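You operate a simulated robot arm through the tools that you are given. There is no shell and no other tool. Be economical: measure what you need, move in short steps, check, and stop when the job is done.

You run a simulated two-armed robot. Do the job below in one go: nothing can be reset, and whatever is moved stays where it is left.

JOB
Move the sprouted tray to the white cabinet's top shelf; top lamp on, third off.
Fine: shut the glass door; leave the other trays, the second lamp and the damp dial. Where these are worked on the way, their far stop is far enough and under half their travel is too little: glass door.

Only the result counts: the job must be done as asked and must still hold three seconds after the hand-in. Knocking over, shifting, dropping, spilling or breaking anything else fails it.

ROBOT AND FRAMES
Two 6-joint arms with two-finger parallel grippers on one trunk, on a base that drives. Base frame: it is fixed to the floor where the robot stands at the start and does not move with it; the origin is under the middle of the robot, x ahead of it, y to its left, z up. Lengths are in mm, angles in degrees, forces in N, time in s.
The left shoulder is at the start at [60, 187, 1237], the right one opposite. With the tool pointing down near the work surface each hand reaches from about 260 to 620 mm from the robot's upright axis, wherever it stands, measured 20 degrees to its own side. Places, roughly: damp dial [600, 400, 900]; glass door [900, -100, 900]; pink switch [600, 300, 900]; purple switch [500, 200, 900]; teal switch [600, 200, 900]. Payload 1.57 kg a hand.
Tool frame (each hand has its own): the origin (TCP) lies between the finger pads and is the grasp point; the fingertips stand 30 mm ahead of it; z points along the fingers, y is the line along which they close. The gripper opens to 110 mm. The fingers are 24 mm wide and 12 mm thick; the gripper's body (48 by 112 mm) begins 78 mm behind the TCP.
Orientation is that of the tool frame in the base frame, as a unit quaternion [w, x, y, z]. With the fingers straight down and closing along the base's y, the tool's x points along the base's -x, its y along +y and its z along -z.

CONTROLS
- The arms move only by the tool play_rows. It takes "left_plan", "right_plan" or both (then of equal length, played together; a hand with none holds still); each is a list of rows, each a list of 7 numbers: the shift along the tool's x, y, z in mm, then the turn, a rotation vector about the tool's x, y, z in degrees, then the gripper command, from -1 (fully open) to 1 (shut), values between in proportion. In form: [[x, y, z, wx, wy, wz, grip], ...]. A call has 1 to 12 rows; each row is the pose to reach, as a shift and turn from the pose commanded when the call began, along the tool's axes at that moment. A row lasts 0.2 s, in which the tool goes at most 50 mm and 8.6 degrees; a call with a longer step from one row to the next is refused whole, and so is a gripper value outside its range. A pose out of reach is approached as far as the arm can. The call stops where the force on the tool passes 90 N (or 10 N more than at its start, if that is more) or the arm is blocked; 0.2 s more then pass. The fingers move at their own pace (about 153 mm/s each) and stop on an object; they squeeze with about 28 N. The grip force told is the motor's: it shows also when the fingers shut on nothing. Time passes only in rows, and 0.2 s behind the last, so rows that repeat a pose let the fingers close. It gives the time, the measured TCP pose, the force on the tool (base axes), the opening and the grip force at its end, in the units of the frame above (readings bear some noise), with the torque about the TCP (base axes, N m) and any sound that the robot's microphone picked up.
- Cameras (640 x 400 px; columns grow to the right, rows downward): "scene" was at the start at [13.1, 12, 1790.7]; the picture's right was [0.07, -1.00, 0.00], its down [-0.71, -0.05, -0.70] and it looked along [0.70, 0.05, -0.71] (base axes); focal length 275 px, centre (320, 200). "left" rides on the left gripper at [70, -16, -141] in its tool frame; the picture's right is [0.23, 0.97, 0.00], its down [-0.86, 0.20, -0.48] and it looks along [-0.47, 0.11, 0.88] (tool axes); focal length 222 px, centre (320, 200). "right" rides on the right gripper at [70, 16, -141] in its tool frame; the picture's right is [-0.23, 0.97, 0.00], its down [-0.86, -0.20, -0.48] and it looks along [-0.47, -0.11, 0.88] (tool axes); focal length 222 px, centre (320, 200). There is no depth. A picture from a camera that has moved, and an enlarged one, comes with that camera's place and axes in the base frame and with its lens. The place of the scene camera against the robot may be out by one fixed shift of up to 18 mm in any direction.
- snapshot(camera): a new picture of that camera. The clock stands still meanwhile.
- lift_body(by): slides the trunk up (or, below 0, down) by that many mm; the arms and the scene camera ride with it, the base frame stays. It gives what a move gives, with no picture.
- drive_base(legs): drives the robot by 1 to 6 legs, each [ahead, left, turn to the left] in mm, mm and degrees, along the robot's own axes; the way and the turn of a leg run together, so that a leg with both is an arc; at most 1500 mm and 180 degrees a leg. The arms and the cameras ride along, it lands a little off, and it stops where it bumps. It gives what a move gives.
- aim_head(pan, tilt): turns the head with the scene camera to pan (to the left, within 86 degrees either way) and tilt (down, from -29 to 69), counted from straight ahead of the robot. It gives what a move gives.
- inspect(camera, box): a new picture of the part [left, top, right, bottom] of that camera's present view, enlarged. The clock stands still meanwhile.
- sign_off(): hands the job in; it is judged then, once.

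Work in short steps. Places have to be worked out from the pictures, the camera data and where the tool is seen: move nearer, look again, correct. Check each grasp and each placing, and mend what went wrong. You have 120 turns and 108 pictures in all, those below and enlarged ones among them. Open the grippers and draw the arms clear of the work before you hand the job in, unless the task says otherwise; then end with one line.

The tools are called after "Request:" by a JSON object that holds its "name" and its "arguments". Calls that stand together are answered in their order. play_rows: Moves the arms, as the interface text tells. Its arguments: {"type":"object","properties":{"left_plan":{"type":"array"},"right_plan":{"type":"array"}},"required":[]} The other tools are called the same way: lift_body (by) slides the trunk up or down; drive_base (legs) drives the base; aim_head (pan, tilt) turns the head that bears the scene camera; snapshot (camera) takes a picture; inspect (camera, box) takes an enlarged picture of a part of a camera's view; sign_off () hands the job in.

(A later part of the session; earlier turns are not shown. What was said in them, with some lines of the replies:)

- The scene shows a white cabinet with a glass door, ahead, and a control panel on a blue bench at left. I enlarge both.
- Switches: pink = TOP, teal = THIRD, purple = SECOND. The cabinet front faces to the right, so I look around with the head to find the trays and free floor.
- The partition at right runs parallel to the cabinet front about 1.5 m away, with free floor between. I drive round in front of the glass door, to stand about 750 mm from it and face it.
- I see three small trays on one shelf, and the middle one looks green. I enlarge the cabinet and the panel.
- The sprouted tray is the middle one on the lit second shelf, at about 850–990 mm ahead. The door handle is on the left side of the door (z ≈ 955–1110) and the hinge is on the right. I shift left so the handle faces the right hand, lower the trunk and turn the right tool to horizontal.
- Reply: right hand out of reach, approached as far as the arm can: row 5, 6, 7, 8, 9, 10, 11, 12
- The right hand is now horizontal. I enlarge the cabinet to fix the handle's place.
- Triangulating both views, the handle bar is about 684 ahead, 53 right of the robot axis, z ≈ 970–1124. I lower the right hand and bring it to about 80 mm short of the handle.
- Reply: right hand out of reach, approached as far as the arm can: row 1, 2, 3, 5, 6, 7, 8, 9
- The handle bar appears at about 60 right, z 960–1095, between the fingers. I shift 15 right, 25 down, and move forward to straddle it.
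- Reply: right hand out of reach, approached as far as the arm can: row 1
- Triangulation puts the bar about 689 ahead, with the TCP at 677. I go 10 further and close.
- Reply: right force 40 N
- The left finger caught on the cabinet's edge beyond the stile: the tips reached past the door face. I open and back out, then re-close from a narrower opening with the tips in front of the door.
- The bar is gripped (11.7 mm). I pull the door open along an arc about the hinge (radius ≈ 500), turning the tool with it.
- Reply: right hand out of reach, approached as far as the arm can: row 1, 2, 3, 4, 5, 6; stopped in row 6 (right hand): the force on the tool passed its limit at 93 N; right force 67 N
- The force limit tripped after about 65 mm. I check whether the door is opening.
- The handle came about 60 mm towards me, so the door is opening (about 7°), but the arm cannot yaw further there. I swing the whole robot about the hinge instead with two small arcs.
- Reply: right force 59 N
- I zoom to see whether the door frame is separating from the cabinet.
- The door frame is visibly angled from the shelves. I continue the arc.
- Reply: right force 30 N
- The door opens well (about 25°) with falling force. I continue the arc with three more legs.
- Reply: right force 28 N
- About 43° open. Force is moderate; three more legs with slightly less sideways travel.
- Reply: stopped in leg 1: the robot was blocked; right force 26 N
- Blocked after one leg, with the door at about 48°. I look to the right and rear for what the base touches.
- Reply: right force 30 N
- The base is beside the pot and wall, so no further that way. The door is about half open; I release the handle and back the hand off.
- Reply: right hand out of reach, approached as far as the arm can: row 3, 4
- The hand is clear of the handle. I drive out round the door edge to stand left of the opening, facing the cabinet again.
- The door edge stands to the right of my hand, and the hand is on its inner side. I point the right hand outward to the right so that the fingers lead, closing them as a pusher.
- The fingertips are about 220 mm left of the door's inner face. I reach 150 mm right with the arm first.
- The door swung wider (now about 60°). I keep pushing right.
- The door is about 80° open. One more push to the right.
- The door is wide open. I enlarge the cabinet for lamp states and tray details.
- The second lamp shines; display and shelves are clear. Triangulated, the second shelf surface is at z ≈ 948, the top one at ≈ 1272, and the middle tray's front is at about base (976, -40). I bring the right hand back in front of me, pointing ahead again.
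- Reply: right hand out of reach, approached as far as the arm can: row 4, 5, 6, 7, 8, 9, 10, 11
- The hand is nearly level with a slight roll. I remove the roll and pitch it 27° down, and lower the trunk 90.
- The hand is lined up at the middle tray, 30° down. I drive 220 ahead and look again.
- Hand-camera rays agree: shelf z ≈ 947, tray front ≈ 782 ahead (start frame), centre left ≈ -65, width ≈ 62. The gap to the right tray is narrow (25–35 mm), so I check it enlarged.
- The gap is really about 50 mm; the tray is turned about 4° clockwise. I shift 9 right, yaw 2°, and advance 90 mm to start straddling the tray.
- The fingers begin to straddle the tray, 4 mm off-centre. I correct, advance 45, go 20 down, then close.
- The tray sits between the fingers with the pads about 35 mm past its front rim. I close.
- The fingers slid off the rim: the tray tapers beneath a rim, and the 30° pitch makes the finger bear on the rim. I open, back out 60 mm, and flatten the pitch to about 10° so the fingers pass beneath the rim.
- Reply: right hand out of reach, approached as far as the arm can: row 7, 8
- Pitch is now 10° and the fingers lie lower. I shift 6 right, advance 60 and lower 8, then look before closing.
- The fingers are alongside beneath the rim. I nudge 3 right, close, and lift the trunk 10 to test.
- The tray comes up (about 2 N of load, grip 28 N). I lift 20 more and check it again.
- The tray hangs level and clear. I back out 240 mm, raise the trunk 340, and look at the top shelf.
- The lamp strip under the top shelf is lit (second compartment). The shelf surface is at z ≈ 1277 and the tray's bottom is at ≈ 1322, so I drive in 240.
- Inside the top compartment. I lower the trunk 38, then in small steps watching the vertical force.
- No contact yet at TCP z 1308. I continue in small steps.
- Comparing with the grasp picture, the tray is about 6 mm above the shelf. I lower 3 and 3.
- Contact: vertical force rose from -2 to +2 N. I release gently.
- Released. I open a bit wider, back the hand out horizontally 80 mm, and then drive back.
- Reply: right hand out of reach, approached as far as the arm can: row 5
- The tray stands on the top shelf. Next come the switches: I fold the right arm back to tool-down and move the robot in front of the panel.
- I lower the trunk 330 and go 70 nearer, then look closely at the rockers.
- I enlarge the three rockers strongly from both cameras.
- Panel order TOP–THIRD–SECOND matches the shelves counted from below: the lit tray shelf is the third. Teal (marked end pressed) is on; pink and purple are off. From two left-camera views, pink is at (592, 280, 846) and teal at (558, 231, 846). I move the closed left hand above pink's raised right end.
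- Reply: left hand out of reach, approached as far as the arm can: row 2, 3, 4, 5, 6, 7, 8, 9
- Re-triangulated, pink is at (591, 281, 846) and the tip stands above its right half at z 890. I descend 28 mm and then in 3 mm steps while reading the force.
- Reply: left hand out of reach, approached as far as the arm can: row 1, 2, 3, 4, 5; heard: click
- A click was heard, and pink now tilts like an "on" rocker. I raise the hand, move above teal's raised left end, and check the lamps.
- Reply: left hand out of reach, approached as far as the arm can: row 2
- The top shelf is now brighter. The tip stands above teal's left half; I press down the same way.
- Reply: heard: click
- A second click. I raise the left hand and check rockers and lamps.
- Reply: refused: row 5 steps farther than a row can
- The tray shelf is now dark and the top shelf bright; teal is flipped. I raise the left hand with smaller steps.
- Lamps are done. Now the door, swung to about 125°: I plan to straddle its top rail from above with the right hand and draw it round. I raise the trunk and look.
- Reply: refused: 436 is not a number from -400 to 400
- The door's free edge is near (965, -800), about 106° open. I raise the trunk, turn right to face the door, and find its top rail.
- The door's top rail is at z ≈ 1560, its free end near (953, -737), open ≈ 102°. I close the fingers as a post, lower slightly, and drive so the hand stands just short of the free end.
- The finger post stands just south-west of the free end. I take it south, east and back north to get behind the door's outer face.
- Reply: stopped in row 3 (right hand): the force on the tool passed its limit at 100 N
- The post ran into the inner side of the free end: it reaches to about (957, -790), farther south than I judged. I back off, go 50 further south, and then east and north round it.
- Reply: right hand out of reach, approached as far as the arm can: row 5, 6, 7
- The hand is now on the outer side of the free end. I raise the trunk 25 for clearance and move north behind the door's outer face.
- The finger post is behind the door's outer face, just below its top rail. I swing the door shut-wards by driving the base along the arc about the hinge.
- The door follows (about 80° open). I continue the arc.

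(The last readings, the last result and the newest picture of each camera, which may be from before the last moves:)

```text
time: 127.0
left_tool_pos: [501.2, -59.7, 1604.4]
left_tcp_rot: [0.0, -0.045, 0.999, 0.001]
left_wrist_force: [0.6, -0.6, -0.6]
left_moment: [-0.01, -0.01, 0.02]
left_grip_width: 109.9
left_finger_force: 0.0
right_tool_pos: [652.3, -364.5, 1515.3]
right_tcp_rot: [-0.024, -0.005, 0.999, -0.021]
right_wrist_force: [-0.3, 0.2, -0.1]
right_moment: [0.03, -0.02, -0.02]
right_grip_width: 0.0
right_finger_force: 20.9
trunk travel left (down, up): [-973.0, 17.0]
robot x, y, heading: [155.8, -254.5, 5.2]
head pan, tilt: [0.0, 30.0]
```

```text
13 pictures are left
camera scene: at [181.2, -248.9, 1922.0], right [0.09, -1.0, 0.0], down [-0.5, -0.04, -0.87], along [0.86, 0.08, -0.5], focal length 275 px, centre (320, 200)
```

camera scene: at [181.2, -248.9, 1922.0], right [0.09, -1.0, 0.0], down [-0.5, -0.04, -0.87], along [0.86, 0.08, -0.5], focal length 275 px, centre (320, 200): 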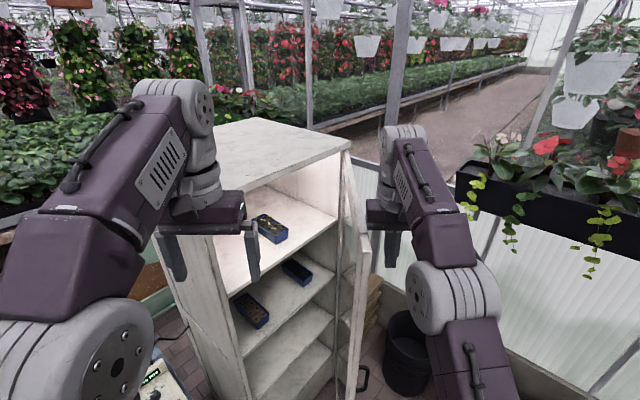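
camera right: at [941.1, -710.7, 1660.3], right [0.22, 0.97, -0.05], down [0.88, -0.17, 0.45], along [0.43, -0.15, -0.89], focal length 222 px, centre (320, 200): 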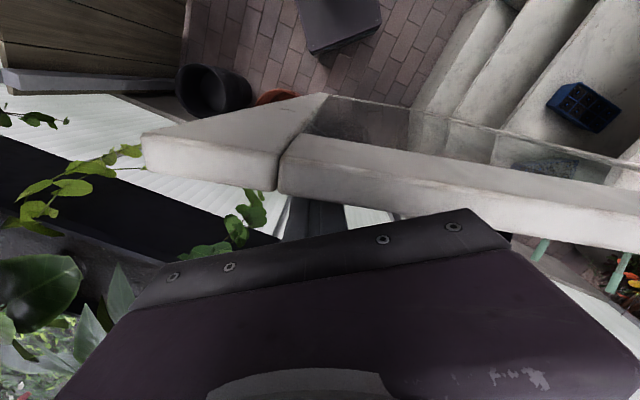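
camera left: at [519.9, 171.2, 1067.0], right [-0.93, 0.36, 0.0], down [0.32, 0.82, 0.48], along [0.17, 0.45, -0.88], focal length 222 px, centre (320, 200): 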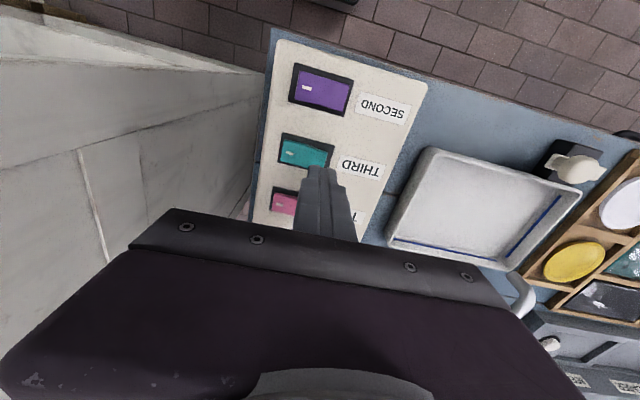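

About 50° left. One more base leg, then sweep the arm north to bring the door near shut.

Request:
{"name": "drive_base", "arguments": {"legs": [[-5, 137, 0]]}}

Request:
{"name": "play_rows", "arguments": {"right_plan": [[-2, 30, 0, 0, 0, 0, 1], [-4, 60, 0, 0, 0, 0, 1], [-8, 92, 0, 0, 0, 0, 1], [-14, 122, 0, 0, 0, 0, 1], [-22, 152, 0, 0, 0, 0, 1], [-32, 180, 0, 0, 0, 0, 1]]}}

Request:
{"name": "snapshot", "arguments": {"camera": "scene"}}

```text
time: 128.3
left_tool_pos: [485.2, 72.7, 1604.6]
left_tcp_rot: [0.0, -0.046, 0.999, 0.003]
left_wrist_force: [0.9, -0.3, 0.2]
left_moment: [0.06, 0.0, -0.01]
left_grip_width: 110.0
left_finger_force: 0.1
right_tool_pos: [636.0, -230.9, 1516.6]
right_tcp_rot: [-0.023, -0.004, 1.0, -0.019]
right_wrist_force: [-0.4, -0.9, 0.0]
right_moment: [0.03, 0.01, 0.01]
right_grip_width: 0.0
right_finger_force: 21.6
trunk travel left (down, up): [-973.0, 17.0]
robot x, y, heading: [138.7, -116.8, 5.2]
head pan, tilt: [0.0, 30.0]
```

```text
time: 129.7
left_tool_pos: [482.5, 80.7, 1605.3]
left_tcp_rot: [0.0, -0.046, 0.999, 0.0]
left_wrist_force: [-0.1, 0.4, 0.0]
left_moment: [0.01, 0.06, -0.02]
left_grip_width: 109.9
left_finger_force: 0.1
right_tool_pos: [613.5, -91.8, 1483.0]
right_tcp_rot: [-0.023, -0.004, 0.999, -0.023]
right_wrist_force: [0.5, -0.2, 0.1]
right_moment: [0.0, 0.0, -0.01]
right_grip_width: 0.0
right_finger_force: 21.1
right hand out of reach, approached as far as the arm can: row 1, 2, 3, 4, 5, 6
trunk travel left (down, up): [-973.0, 17.0]
robot x, y, heading: [140.2, -116.6, 5.3]
head pan, tilt: [0.0, 30.0]
```

```text
12 pictures are left
camera scene: at [163.2, -108.4, 1922.0], right [0.09, -1.0, 0.0], down [-0.5, -0.05, -0.87], along [0.86, 0.08, -0.5], focal length 275 px, centre (320, 200)
```

scene: 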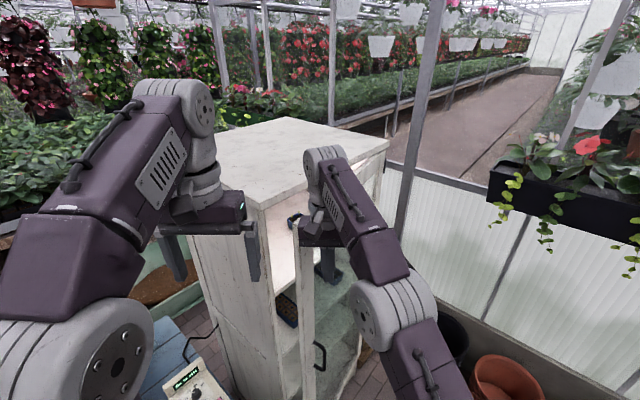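

The door is about 30° open and the hand is still outside it. I withdraw southwards, turn to face the cabinet, and line the hand up with the left stile above the handle for the last push.

Request:
{"name": "drive_base", "arguments": {"legs": [[-120, -330, 0], [0, 0, 50], [-130, -245, 0]]}}

Request:
{"name": "lift_body", "arguments": {"by": -280}}

Request:
{"name": "snapshot", "arguments": {"camera": "scene"}}

```text
time: 135.8
left_tool_pos: [246.7, -314.8, 1603.5]
left_tcp_rot: [-0.001, -0.456, 0.89, -0.001]
left_wrist_force: [-0.4, 0.5, 0.5]
left_moment: [-0.01, -0.03, 0.0]
left_grip_width: 110.2
left_finger_force: 0.0
right_tool_pos: [463.6, -330.0, 1481.9]
right_tcp_rot: [-0.012, -0.42, 0.907, -0.032]
right_wrist_force: [-0.1, 0.8, 0.5]
right_moment: [-0.03, -0.03, 0.05]
right_grip_width: 0.1
right_finger_force: 20.9
trunk travel left (down, up): [-973.0, 17.0]
robot x, y, heading: [174.8, -706.8, 54.1]
head pan, tilt: [0.0, 30.0]
```

```text
time: 138.6
left_tool_pos: [250.4, -318.6, 1324.4]
left_tcp_rot: [0.0, -0.458, 0.889, 0.0]
left_wrist_force: [1.0, -0.7, 0.7]
left_moment: [-0.02, -0.03, 0.04]
left_grip_width: 110.1
left_finger_force: 0.1
right_tool_pos: [465.7, -335.0, 1202.4]
right_tcp_rot: [-0.011, -0.419, 0.907, -0.029]
right_wrist_force: [-0.4, -0.2, -0.3]
right_moment: [-0.01, 0.0, 0.01]
right_grip_width: 0.0
right_finger_force: 21.2
trunk travel left (down, up): [-693.0, 297.0]
robot x, y, heading: [172.8, -706.0, 54.5]
head pan, tilt: [0.0, 30.0]
```

```text
11 pictures are left
camera scene: at [184.2, -677.0, 1642.0], right [0.81, -0.58, 0.0], down [-0.29, -0.41, -0.87], along [0.5, 0.7, -0.5], focal length 275 px, centre (320, 200)
```

scene: 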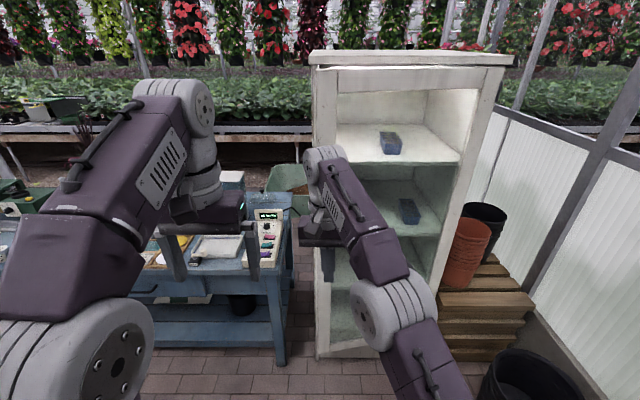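

The hand is in line with the stile (194 left, z 1202). I drive ahead towards the door.

Request:
{"name": "drive_base", "arguments": {"legs": [[390, 0, 0]]}}

Request:
{"name": "snapshot", "arguments": {"camera": "scene"}}

```text
time: 141.0
left_tool_pos: [477.8, -3.3, 1323.1]
left_tcp_rot: [-0.001, -0.455, 0.891, 0.0]
left_wrist_force: [-0.5, -0.1, -0.8]
left_moment: [-0.02, 0.0, -0.02]
left_grip_width: 109.9
left_finger_force: 0.2
right_tool_pos: [695.5, -18.0, 1204.1]
right_tcp_rot: [-0.012, -0.417, 0.908, -0.03]
right_wrist_force: [-0.7, -0.1, -0.3]
right_moment: [-0.01, 0.0, 0.05]
right_grip_width: 0.3
right_finger_force: 21.7
trunk travel left (down, up): [-693.0, 297.0]
robot x, y, heading: [406.7, -395.0, 54.0]
head pan, tilt: [0.0, 30.0]
```

```text
10 pictures are left
camera scene: at [412.3, -360.3, 1642.0], right [0.81, -0.59, 0.0], down [-0.29, -0.4, -0.87], along [0.51, 0.7, -0.5], focal length 275 px, centre (320, 200)
```

scene: 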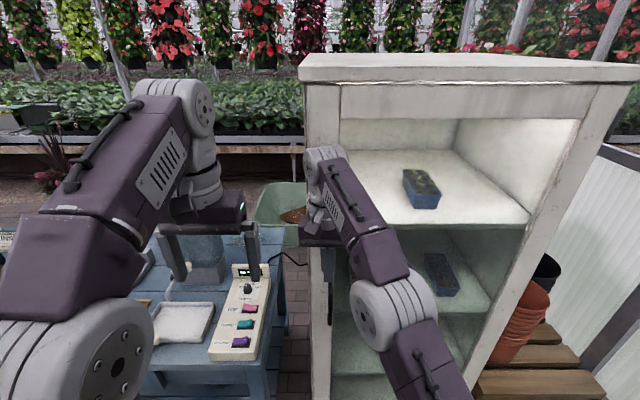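

The hand is close to the door, which looks nearly shut. I push ahead with the arm until it meets resistance.

Request:
{"name": "play_rows", "arguments": {"right_plan": [[-15, 0, 0, 0, 0, 0, 1], [-30, 0, 0, 0, 0, 0, 1], [-42, 0, 0, 0, 0, 0, 1], [-50, 0, 0, 0, 0, 0, 1], [-58, 0, 0, 0, 0, 0, 1], [-64, 0, 0, 0, 0, 0, 1], [-70, 0, 0, 0, 0, 0, 1], [-76, 0, 0, 0, 0, 0, 1], [-82, 0, 0, 0, 0, 0, 1]]}}

Request:
{"name": "inspect", "arguments": {"camera": "scene", "box": [290, 40, 640, 260]}}

```text
time: 143.0
left_tool_pos: [477.9, -3.7, 1325.5]
left_tcp_rot: [0.001, -0.455, 0.89, 0.0]
left_wrist_force: [-0.5, 0.1, -0.4]
left_moment: [0.01, -0.02, 0.01]
left_grip_width: 110.2
left_finger_force: 0.0
right_tool_pos: [720.1, -10.5, 1180.8]
right_tcp_rot: [-0.01, -0.417, 0.908, -0.031]
right_wrist_force: [-4.1, -2.7, 1.8]
right_moment: [0.46, -0.49, 0.14]
right_grip_width: 0.0
right_finger_force: 22.0
right hand out of reach, approached as far as the arm can: row 1, 2, 3, 4, 5, 6, 7, 8, 9
trunk travel left (down, up): [-693.0, 297.0]
robot x, y, heading: [402.8, -388.8, 54.1]
head pan, tilt: [0.0, 30.0]
```

```text
1.82 times, centred on (465, 150) of scene
camera zoom: at [411.1, -361.3, 1642.1], right [0.81, -0.59, 0.0], down [-0.29, -0.4, -0.87], along [0.51, 0.7, -0.5], focal length 501 px, centre (56, 291)
```

zoom: 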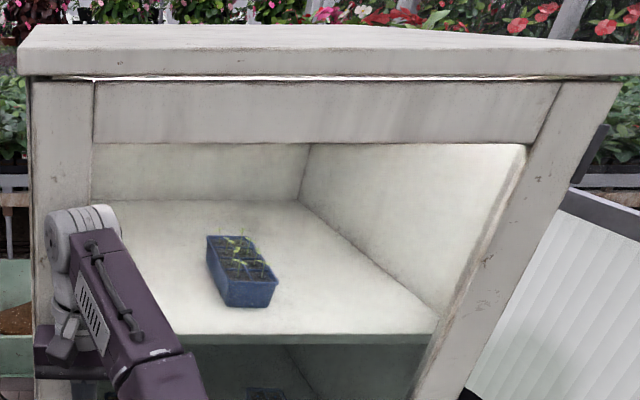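

Light contact (5 N), and the arm is at its limit. I press on with the base in small steps.

Request:
{"name": "drive_base", "arguments": {"legs": [[20, 0, 0]]}}

Request:
{"name": "drive_base", "arguments": {"legs": [[12, 0, 0]]}}

Request:
{"name": "inspect", "arguments": {"camera": "scene", "box": [290, 40, 640, 260]}}

```text
time: 143.8
left_tool_pos: [481.3, -1.8, 1327.0]
left_tcp_rot: [0.003, -0.455, 0.891, 0.003]
left_wrist_force: [-0.8, -0.2, 0.8]
left_moment: [0.01, -0.03, -0.02]
left_grip_width: 110.3
left_finger_force: 0.1
right_tool_pos: [720.1, -13.2, 1182.5]
right_tcp_rot: [-0.018, -0.42, 0.907, -0.036]
right_wrist_force: [-13.3, -21.8, -0.4]
right_moment: [2.5, -1.52, 0.39]
right_grip_width: 0.0
right_finger_force: 21.2
trunk travel left (down, up): [-693.0, 297.0]
robot x, y, heading: [410.7, -380.7, 54.2]
head pan, tilt: [0.0, 30.0]
stopped in leg 1: the robot was blocked; the commanded pose is now the measured one
```

```text
time: 144.7
left_tool_pos: [483.4, -1.2, 1328.0]
left_tcp_rot: [0.004, -0.454, 0.891, 0.003]
left_wrist_force: [-0.4, -0.3, -0.6]
left_moment: [0.06, -0.03, 0.06]
left_grip_width: 110.1
left_finger_force: 0.0
right_tool_pos: [719.7, -15.2, 1183.2]
right_tcp_rot: [-0.024, -0.422, 0.905, -0.041]
right_wrist_force: [-18.4, -30.9, 1.9]
right_moment: [3.68, -2.02, 0.46]
right_grip_width: 0.0
right_finger_force: 21.5
trunk travel left (down, up): [-693.0, 297.0]
robot x, y, heading: [415.2, -375.2, 53.8]
head pan, tilt: [0.0, 30.0]
stopped in leg 1: the robot was blocked; the commanded pose is now the measured one
```

```text
1.82 times, centred on (465, 150) of scene
camera zoom: at [415.1, -361.2, 1642.3], right [0.81, -0.59, 0.0], down [-0.29, -0.4, -0.87], along [0.51, 0.71, -0.49], focal length 501 px, centre (56, 291)
```

zoom: 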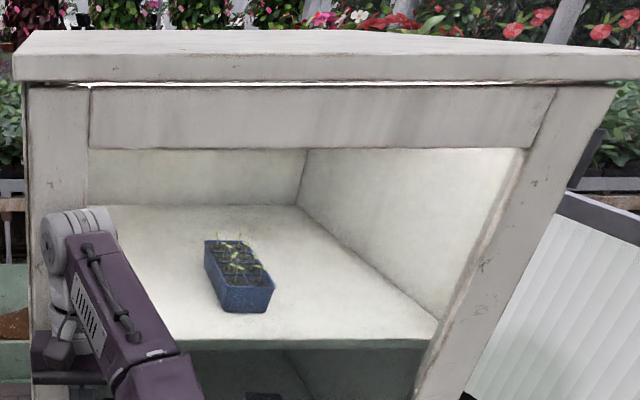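

The hand no longer advances against firm resistance, so the door is against its stop. I back off and inspect the door's edge for a gap.

Request:
{"name": "drive_base", "arguments": {"legs": [[-200, 0, 0], [0, 250, 0]]}}

Request:
{"name": "aim_head", "arguments": {"pan": -20, "tilt": 35}}

Request:
{"name": "snapshot", "arguments": {"camera": "scene"}}

```text
time: 145.3
left_tool_pos: [484.0, -0.6, 1328.0]
left_tcp_rot: [0.002, -0.455, 0.891, 0.004]
left_wrist_force: [-0.1, -0.8, 0.1]
left_moment: [0.01, -0.01, 0.0]
left_grip_width: 110.1
left_finger_force: 0.1
right_tool_pos: [719.5, -16.3, 1183.6]
right_tcp_rot: [-0.027, -0.424, 0.905, -0.041]
right_wrist_force: [-13.1, -24.1, 0.9]
right_moment: [2.79, -1.45, 0.27]
right_grip_width: 0.0
right_finger_force: 21.2
trunk travel left (down, up): [-693.0, 297.0]
robot x, y, heading: [408.8, -378.7, 54.1]
head pan, tilt: [0.0, 30.0]
stopped in leg 1: the robot was blocked; the commanded pose is now the measured one
```

```text
time: 146.2
left_tool_pos: [483.0, -1.9, 1328.5]
left_tcp_rot: [0.004, -0.454, 0.891, 0.003]
left_wrist_force: [-0.4, 0.5, 0.1]
left_moment: [0.01, 0.0, 0.0]
left_grip_width: 109.9
left_finger_force: 0.0
right_tool_pos: [718.3, -15.0, 1182.8]
right_tcp_rot: [-0.026, -0.422, 0.905, -0.041]
right_wrist_force: [-15.3, -30.1, 2.1]
right_moment: [3.52, -1.81, 0.31]
right_grip_width: 0.0
right_finger_force: 21.1
trunk travel left (down, up): [-693.0, 297.0]
robot x, y, heading: [406.0, -380.2, 53.8]
head pan, tilt: [-20.0, 35.0]
```

```text
7 pictures are left
camera scene: at [435.2, -383.6, 1634.3], right [0.56, -0.83, 0.0], down [-0.47, -0.31, -0.82], along [0.68, 0.46, -0.57], focal length 275 px, centre (320, 200)
```

scene: 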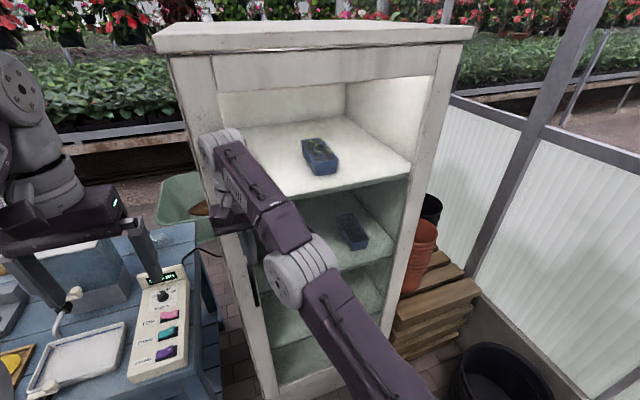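

The drive refused because the hand is still pressed on the door. I draw the arm back first, then drive back.

Request:
{"name": "play_rows", "arguments": {"right_plan": [[25, 0, 0, 0, 0, 0, 1], [50, 0, 0, 0, 0, 0, 1], [80, 0, 0, 0, 0, 0, 0.5]]}}

Request:
{"name": "drive_base", "arguments": {"legs": [[-200, 0, 0]]}}

Request:
{"name": "inspect", "arguments": {"camera": "scene", "box": [130, 20, 480, 400]}}

```text
time: 146.9
left_tool_pos: [488.6, 8.4, 1324.7]
left_tcp_rot: [-0.001, -0.454, 0.891, 0.001]
left_wrist_force: [0.2, -0.3, -0.2]
left_moment: [0.0, -0.02, -0.01]
left_grip_width: 109.8
left_finger_force: 0.1
right_tool_pos: [669.9, -70.4, 1187.0]
right_tcp_rot: [-0.028, -0.422, 0.905, -0.045]
right_wrist_force: [0.6, 0.8, 0.8]
right_moment: [-0.01, 0.03, -0.03]
right_grip_width: 27.3
right_finger_force: 0.1
trunk travel left (down, up): [-693.0, 297.0]
robot x, y, heading: [412.3, -377.3, 54.0]
head pan, tilt: [-20.0, 35.0]
```

```text
time: 148.5
left_tool_pos: [373.4, -150.2, 1323.0]
left_tcp_rot: [-0.002, -0.454, 0.891, 0.001]
left_wrist_force: [0.5, 0.1, -0.9]
left_moment: [0.01, -0.03, -0.01]
left_grip_width: 110.1
left_finger_force: 0.1
right_tool_pos: [553.9, -227.9, 1186.6]
right_tcp_rot: [-0.03, -0.423, 0.905, -0.044]
right_wrist_force: [-1.0, 0.3, -0.1]
right_moment: [0.01, 0.02, 0.01]
right_grip_width: 27.5
right_finger_force: 0.0
trunk travel left (down, up): [-693.0, 297.0]
robot x, y, heading: [300.0, -539.8, 54.2]
head pan, tilt: [-20.0, 35.0]
```

```text
1.05 times, centred on (305, 210) of scene (not enlarged: the box is as wide or as high as the picture)
camera zoom: at [326.0, -531.0, 1634.2], right [0.56, -0.83, 0.0], down [-0.48, -0.32, -0.82], along [0.68, 0.46, -0.57], focal length 290 px, centre (336, 190)
```

zoom: 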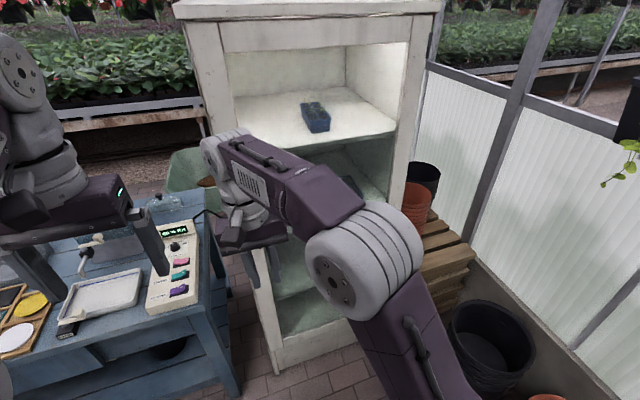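

To see the seam, I go left so that the cabinet's left side and the door edge show, then take an enlarged look.

Request:
{"name": "drive_base", "arguments": {"legs": [[0, 420, 0]]}}

Request:
{"name": "aim_head", "arguments": {"pan": -25, "tilt": 35}}

Request:
{"name": "snapshot", "arguments": {"camera": "scene"}}

```text
time: 151.1
left_tool_pos: [33.8, 95.1, 1324.6]
left_tcp_rot: [0.0, -0.454, 0.891, 0.001]
left_wrist_force: [-0.5, -0.9, -0.1]
left_moment: [0.01, -0.01, -0.02]
left_grip_width: 110.1
left_finger_force: 0.0
right_tool_pos: [217.2, 17.9, 1187.0]
right_tcp_rot: [-0.029, -0.423, 0.905, -0.043]
right_wrist_force: [0.2, 0.1, -0.5]
right_moment: [0.0, 0.01, 0.0]
right_grip_width: 27.2
right_finger_force: 0.0
trunk travel left (down, up): [-693.0, 297.0]
robot x, y, heading: [-43.4, -293.3, 54.0]
head pan, tilt: [-20.0, 35.0]
```

```text
time: 151.8
left_tool_pos: [32.6, 95.1, 1323.9]
left_tcp_rot: [0.0, -0.455, 0.891, 0.0]
left_wrist_force: [0.1, -0.4, 0.9]
left_moment: [-0.01, 0.0, -0.01]
left_grip_width: 110.0
left_finger_force: 0.1
right_tool_pos: [215.7, 16.7, 1187.6]
right_tcp_rot: [-0.029, -0.422, 0.905, -0.045]
right_wrist_force: [0.1, 0.0, -0.2]
right_moment: [-0.02, -0.01, -0.01]
right_grip_width: 27.7
right_finger_force: 0.1
trunk travel left (down, up): [-693.0, 297.0]
robot x, y, heading: [-47.2, -293.7, 54.3]
head pan, tilt: [-25.0, 35.0]
```

```text
5 pictures are left
camera scene: at [-10.0, -292.9, 1634.2], right [0.48, -0.87, 0.0], down [-0.5, -0.28, -0.82], along [0.72, 0.4, -0.57], focal length 275 px, centre (320, 200)
```

scene: 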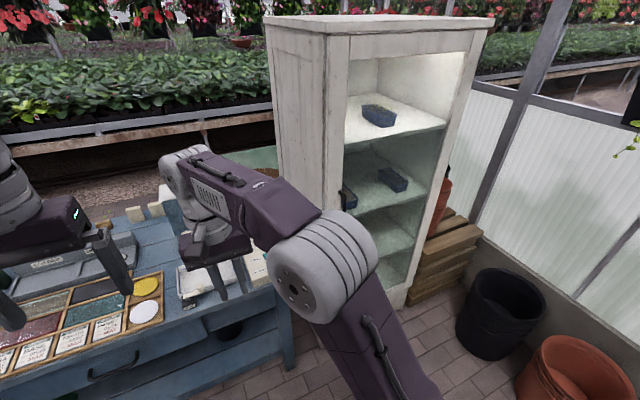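

I enlarge the seam between cabinet side and door.

Request:
{"name": "inspect", "arguments": {"camera": "scene", "box": [255, 10, 385, 200]}}

```text
2.11 times, centred on (320, 105) of scene
camera zoom: at [-10.0, -292.9, 1634.2], right [0.48, -0.87, 0.0], down [-0.5, -0.28, -0.82], along [0.72, 0.4, -0.57], focal length 580 px, centre (320, 400)
```

zoom: 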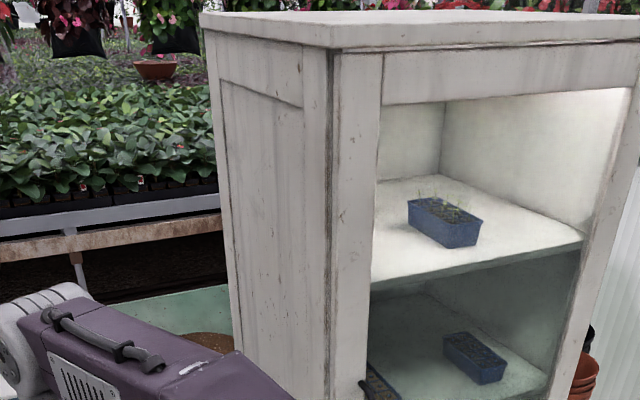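

The seam is closed, with no gap; the sprouted tray is on the lit top shelf, the shelf below is dark, and the other trays are in place. I open the right gripper and back away.

Request:
{"name": "play_rows", "arguments": {"right_plan": [[0, 0, 0, 0, 0, 0, -1], [0, 0, 0, 0, 0, 0, -1], [0, 0, 0, 0, 0, 0, -1]]}}

Request:
{"name": "drive_base", "arguments": {"legs": [[-80, -80, 0]]}}

Request:
{"name": "snapshot", "arguments": {"camera": "scene"}}

```text
time: 152.6
left_tool_pos: [33.1, 93.8, 1323.8]
left_tcp_rot: [0.0, -0.454, 0.891, 0.001]
left_wrist_force: [0.1, 0.8, -0.4]
left_moment: [-0.02, 0.01, 0.0]
left_grip_width: 109.9
left_finger_force: 0.1
right_tool_pos: [216.0, 16.9, 1186.7]
right_tcp_rot: [-0.028, -0.423, 0.905, -0.044]
right_wrist_force: [-0.2, 0.1, 0.4]
right_moment: [0.0, 0.03, 0.0]
right_grip_width: 110.0
right_finger_force: 0.1
trunk travel left (down, up): [-693.0, 297.0]
robot x, y, heading: [-43.0, -293.5, 54.0]
head pan, tilt: [-25.0, 35.0]
```

```text
time: 153.8
left_tool_pos: [50.0, -14.5, 1324.1]
left_tcp_rot: [0.0, -0.455, 0.89, 0.0]
left_wrist_force: [0.1, -1.2, -0.5]
left_moment: [0.02, 0.01, -0.02]
left_grip_width: 109.9
left_finger_force: 0.0
right_tool_pos: [232.2, -92.7, 1186.2]
right_tcp_rot: [-0.03, -0.423, 0.905, -0.044]
right_wrist_force: [-0.3, -0.3, 0.0]
right_moment: [0.02, -0.02, 0.04]
right_grip_width: 109.8
right_finger_force: 0.0
trunk travel left (down, up): [-693.0, 297.0]
robot x, y, heading: [-29.2, -404.4, 54.1]
head pan, tilt: [-25.0, 35.0]
```

```text
3 pictures are left
camera scene: at [7.7, -403.2, 1634.2], right [0.49, -0.87, 0.0], down [-0.5, -0.28, -0.82], along [0.72, 0.4, -0.57], focal length 275 px, centre (320, 200)
```

scene: 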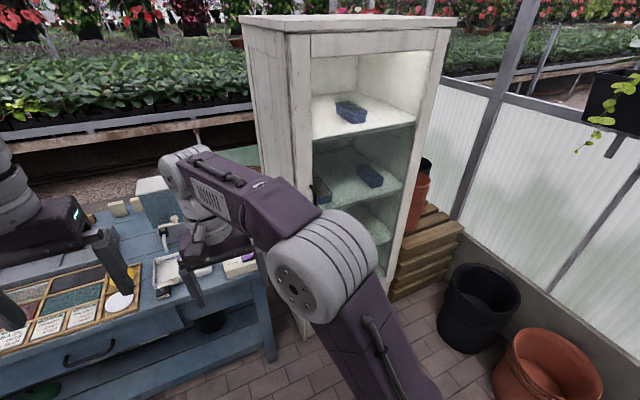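

Everything stands as asked: tray on the lit top shelf, third shelf dark, door shut, hands open and clear. I hand in.

Request:
{"name": "sign_off", "arguments": {}}

```text
The job is handed in.
```

The sprouted tray is on the cabinet's top shelf, the top lamp is on, the third lamp is off and the glass door is shut. I did not touch the other two trays, the second lamp's switch or the damp dial, and both grippers are open and clear of the work.
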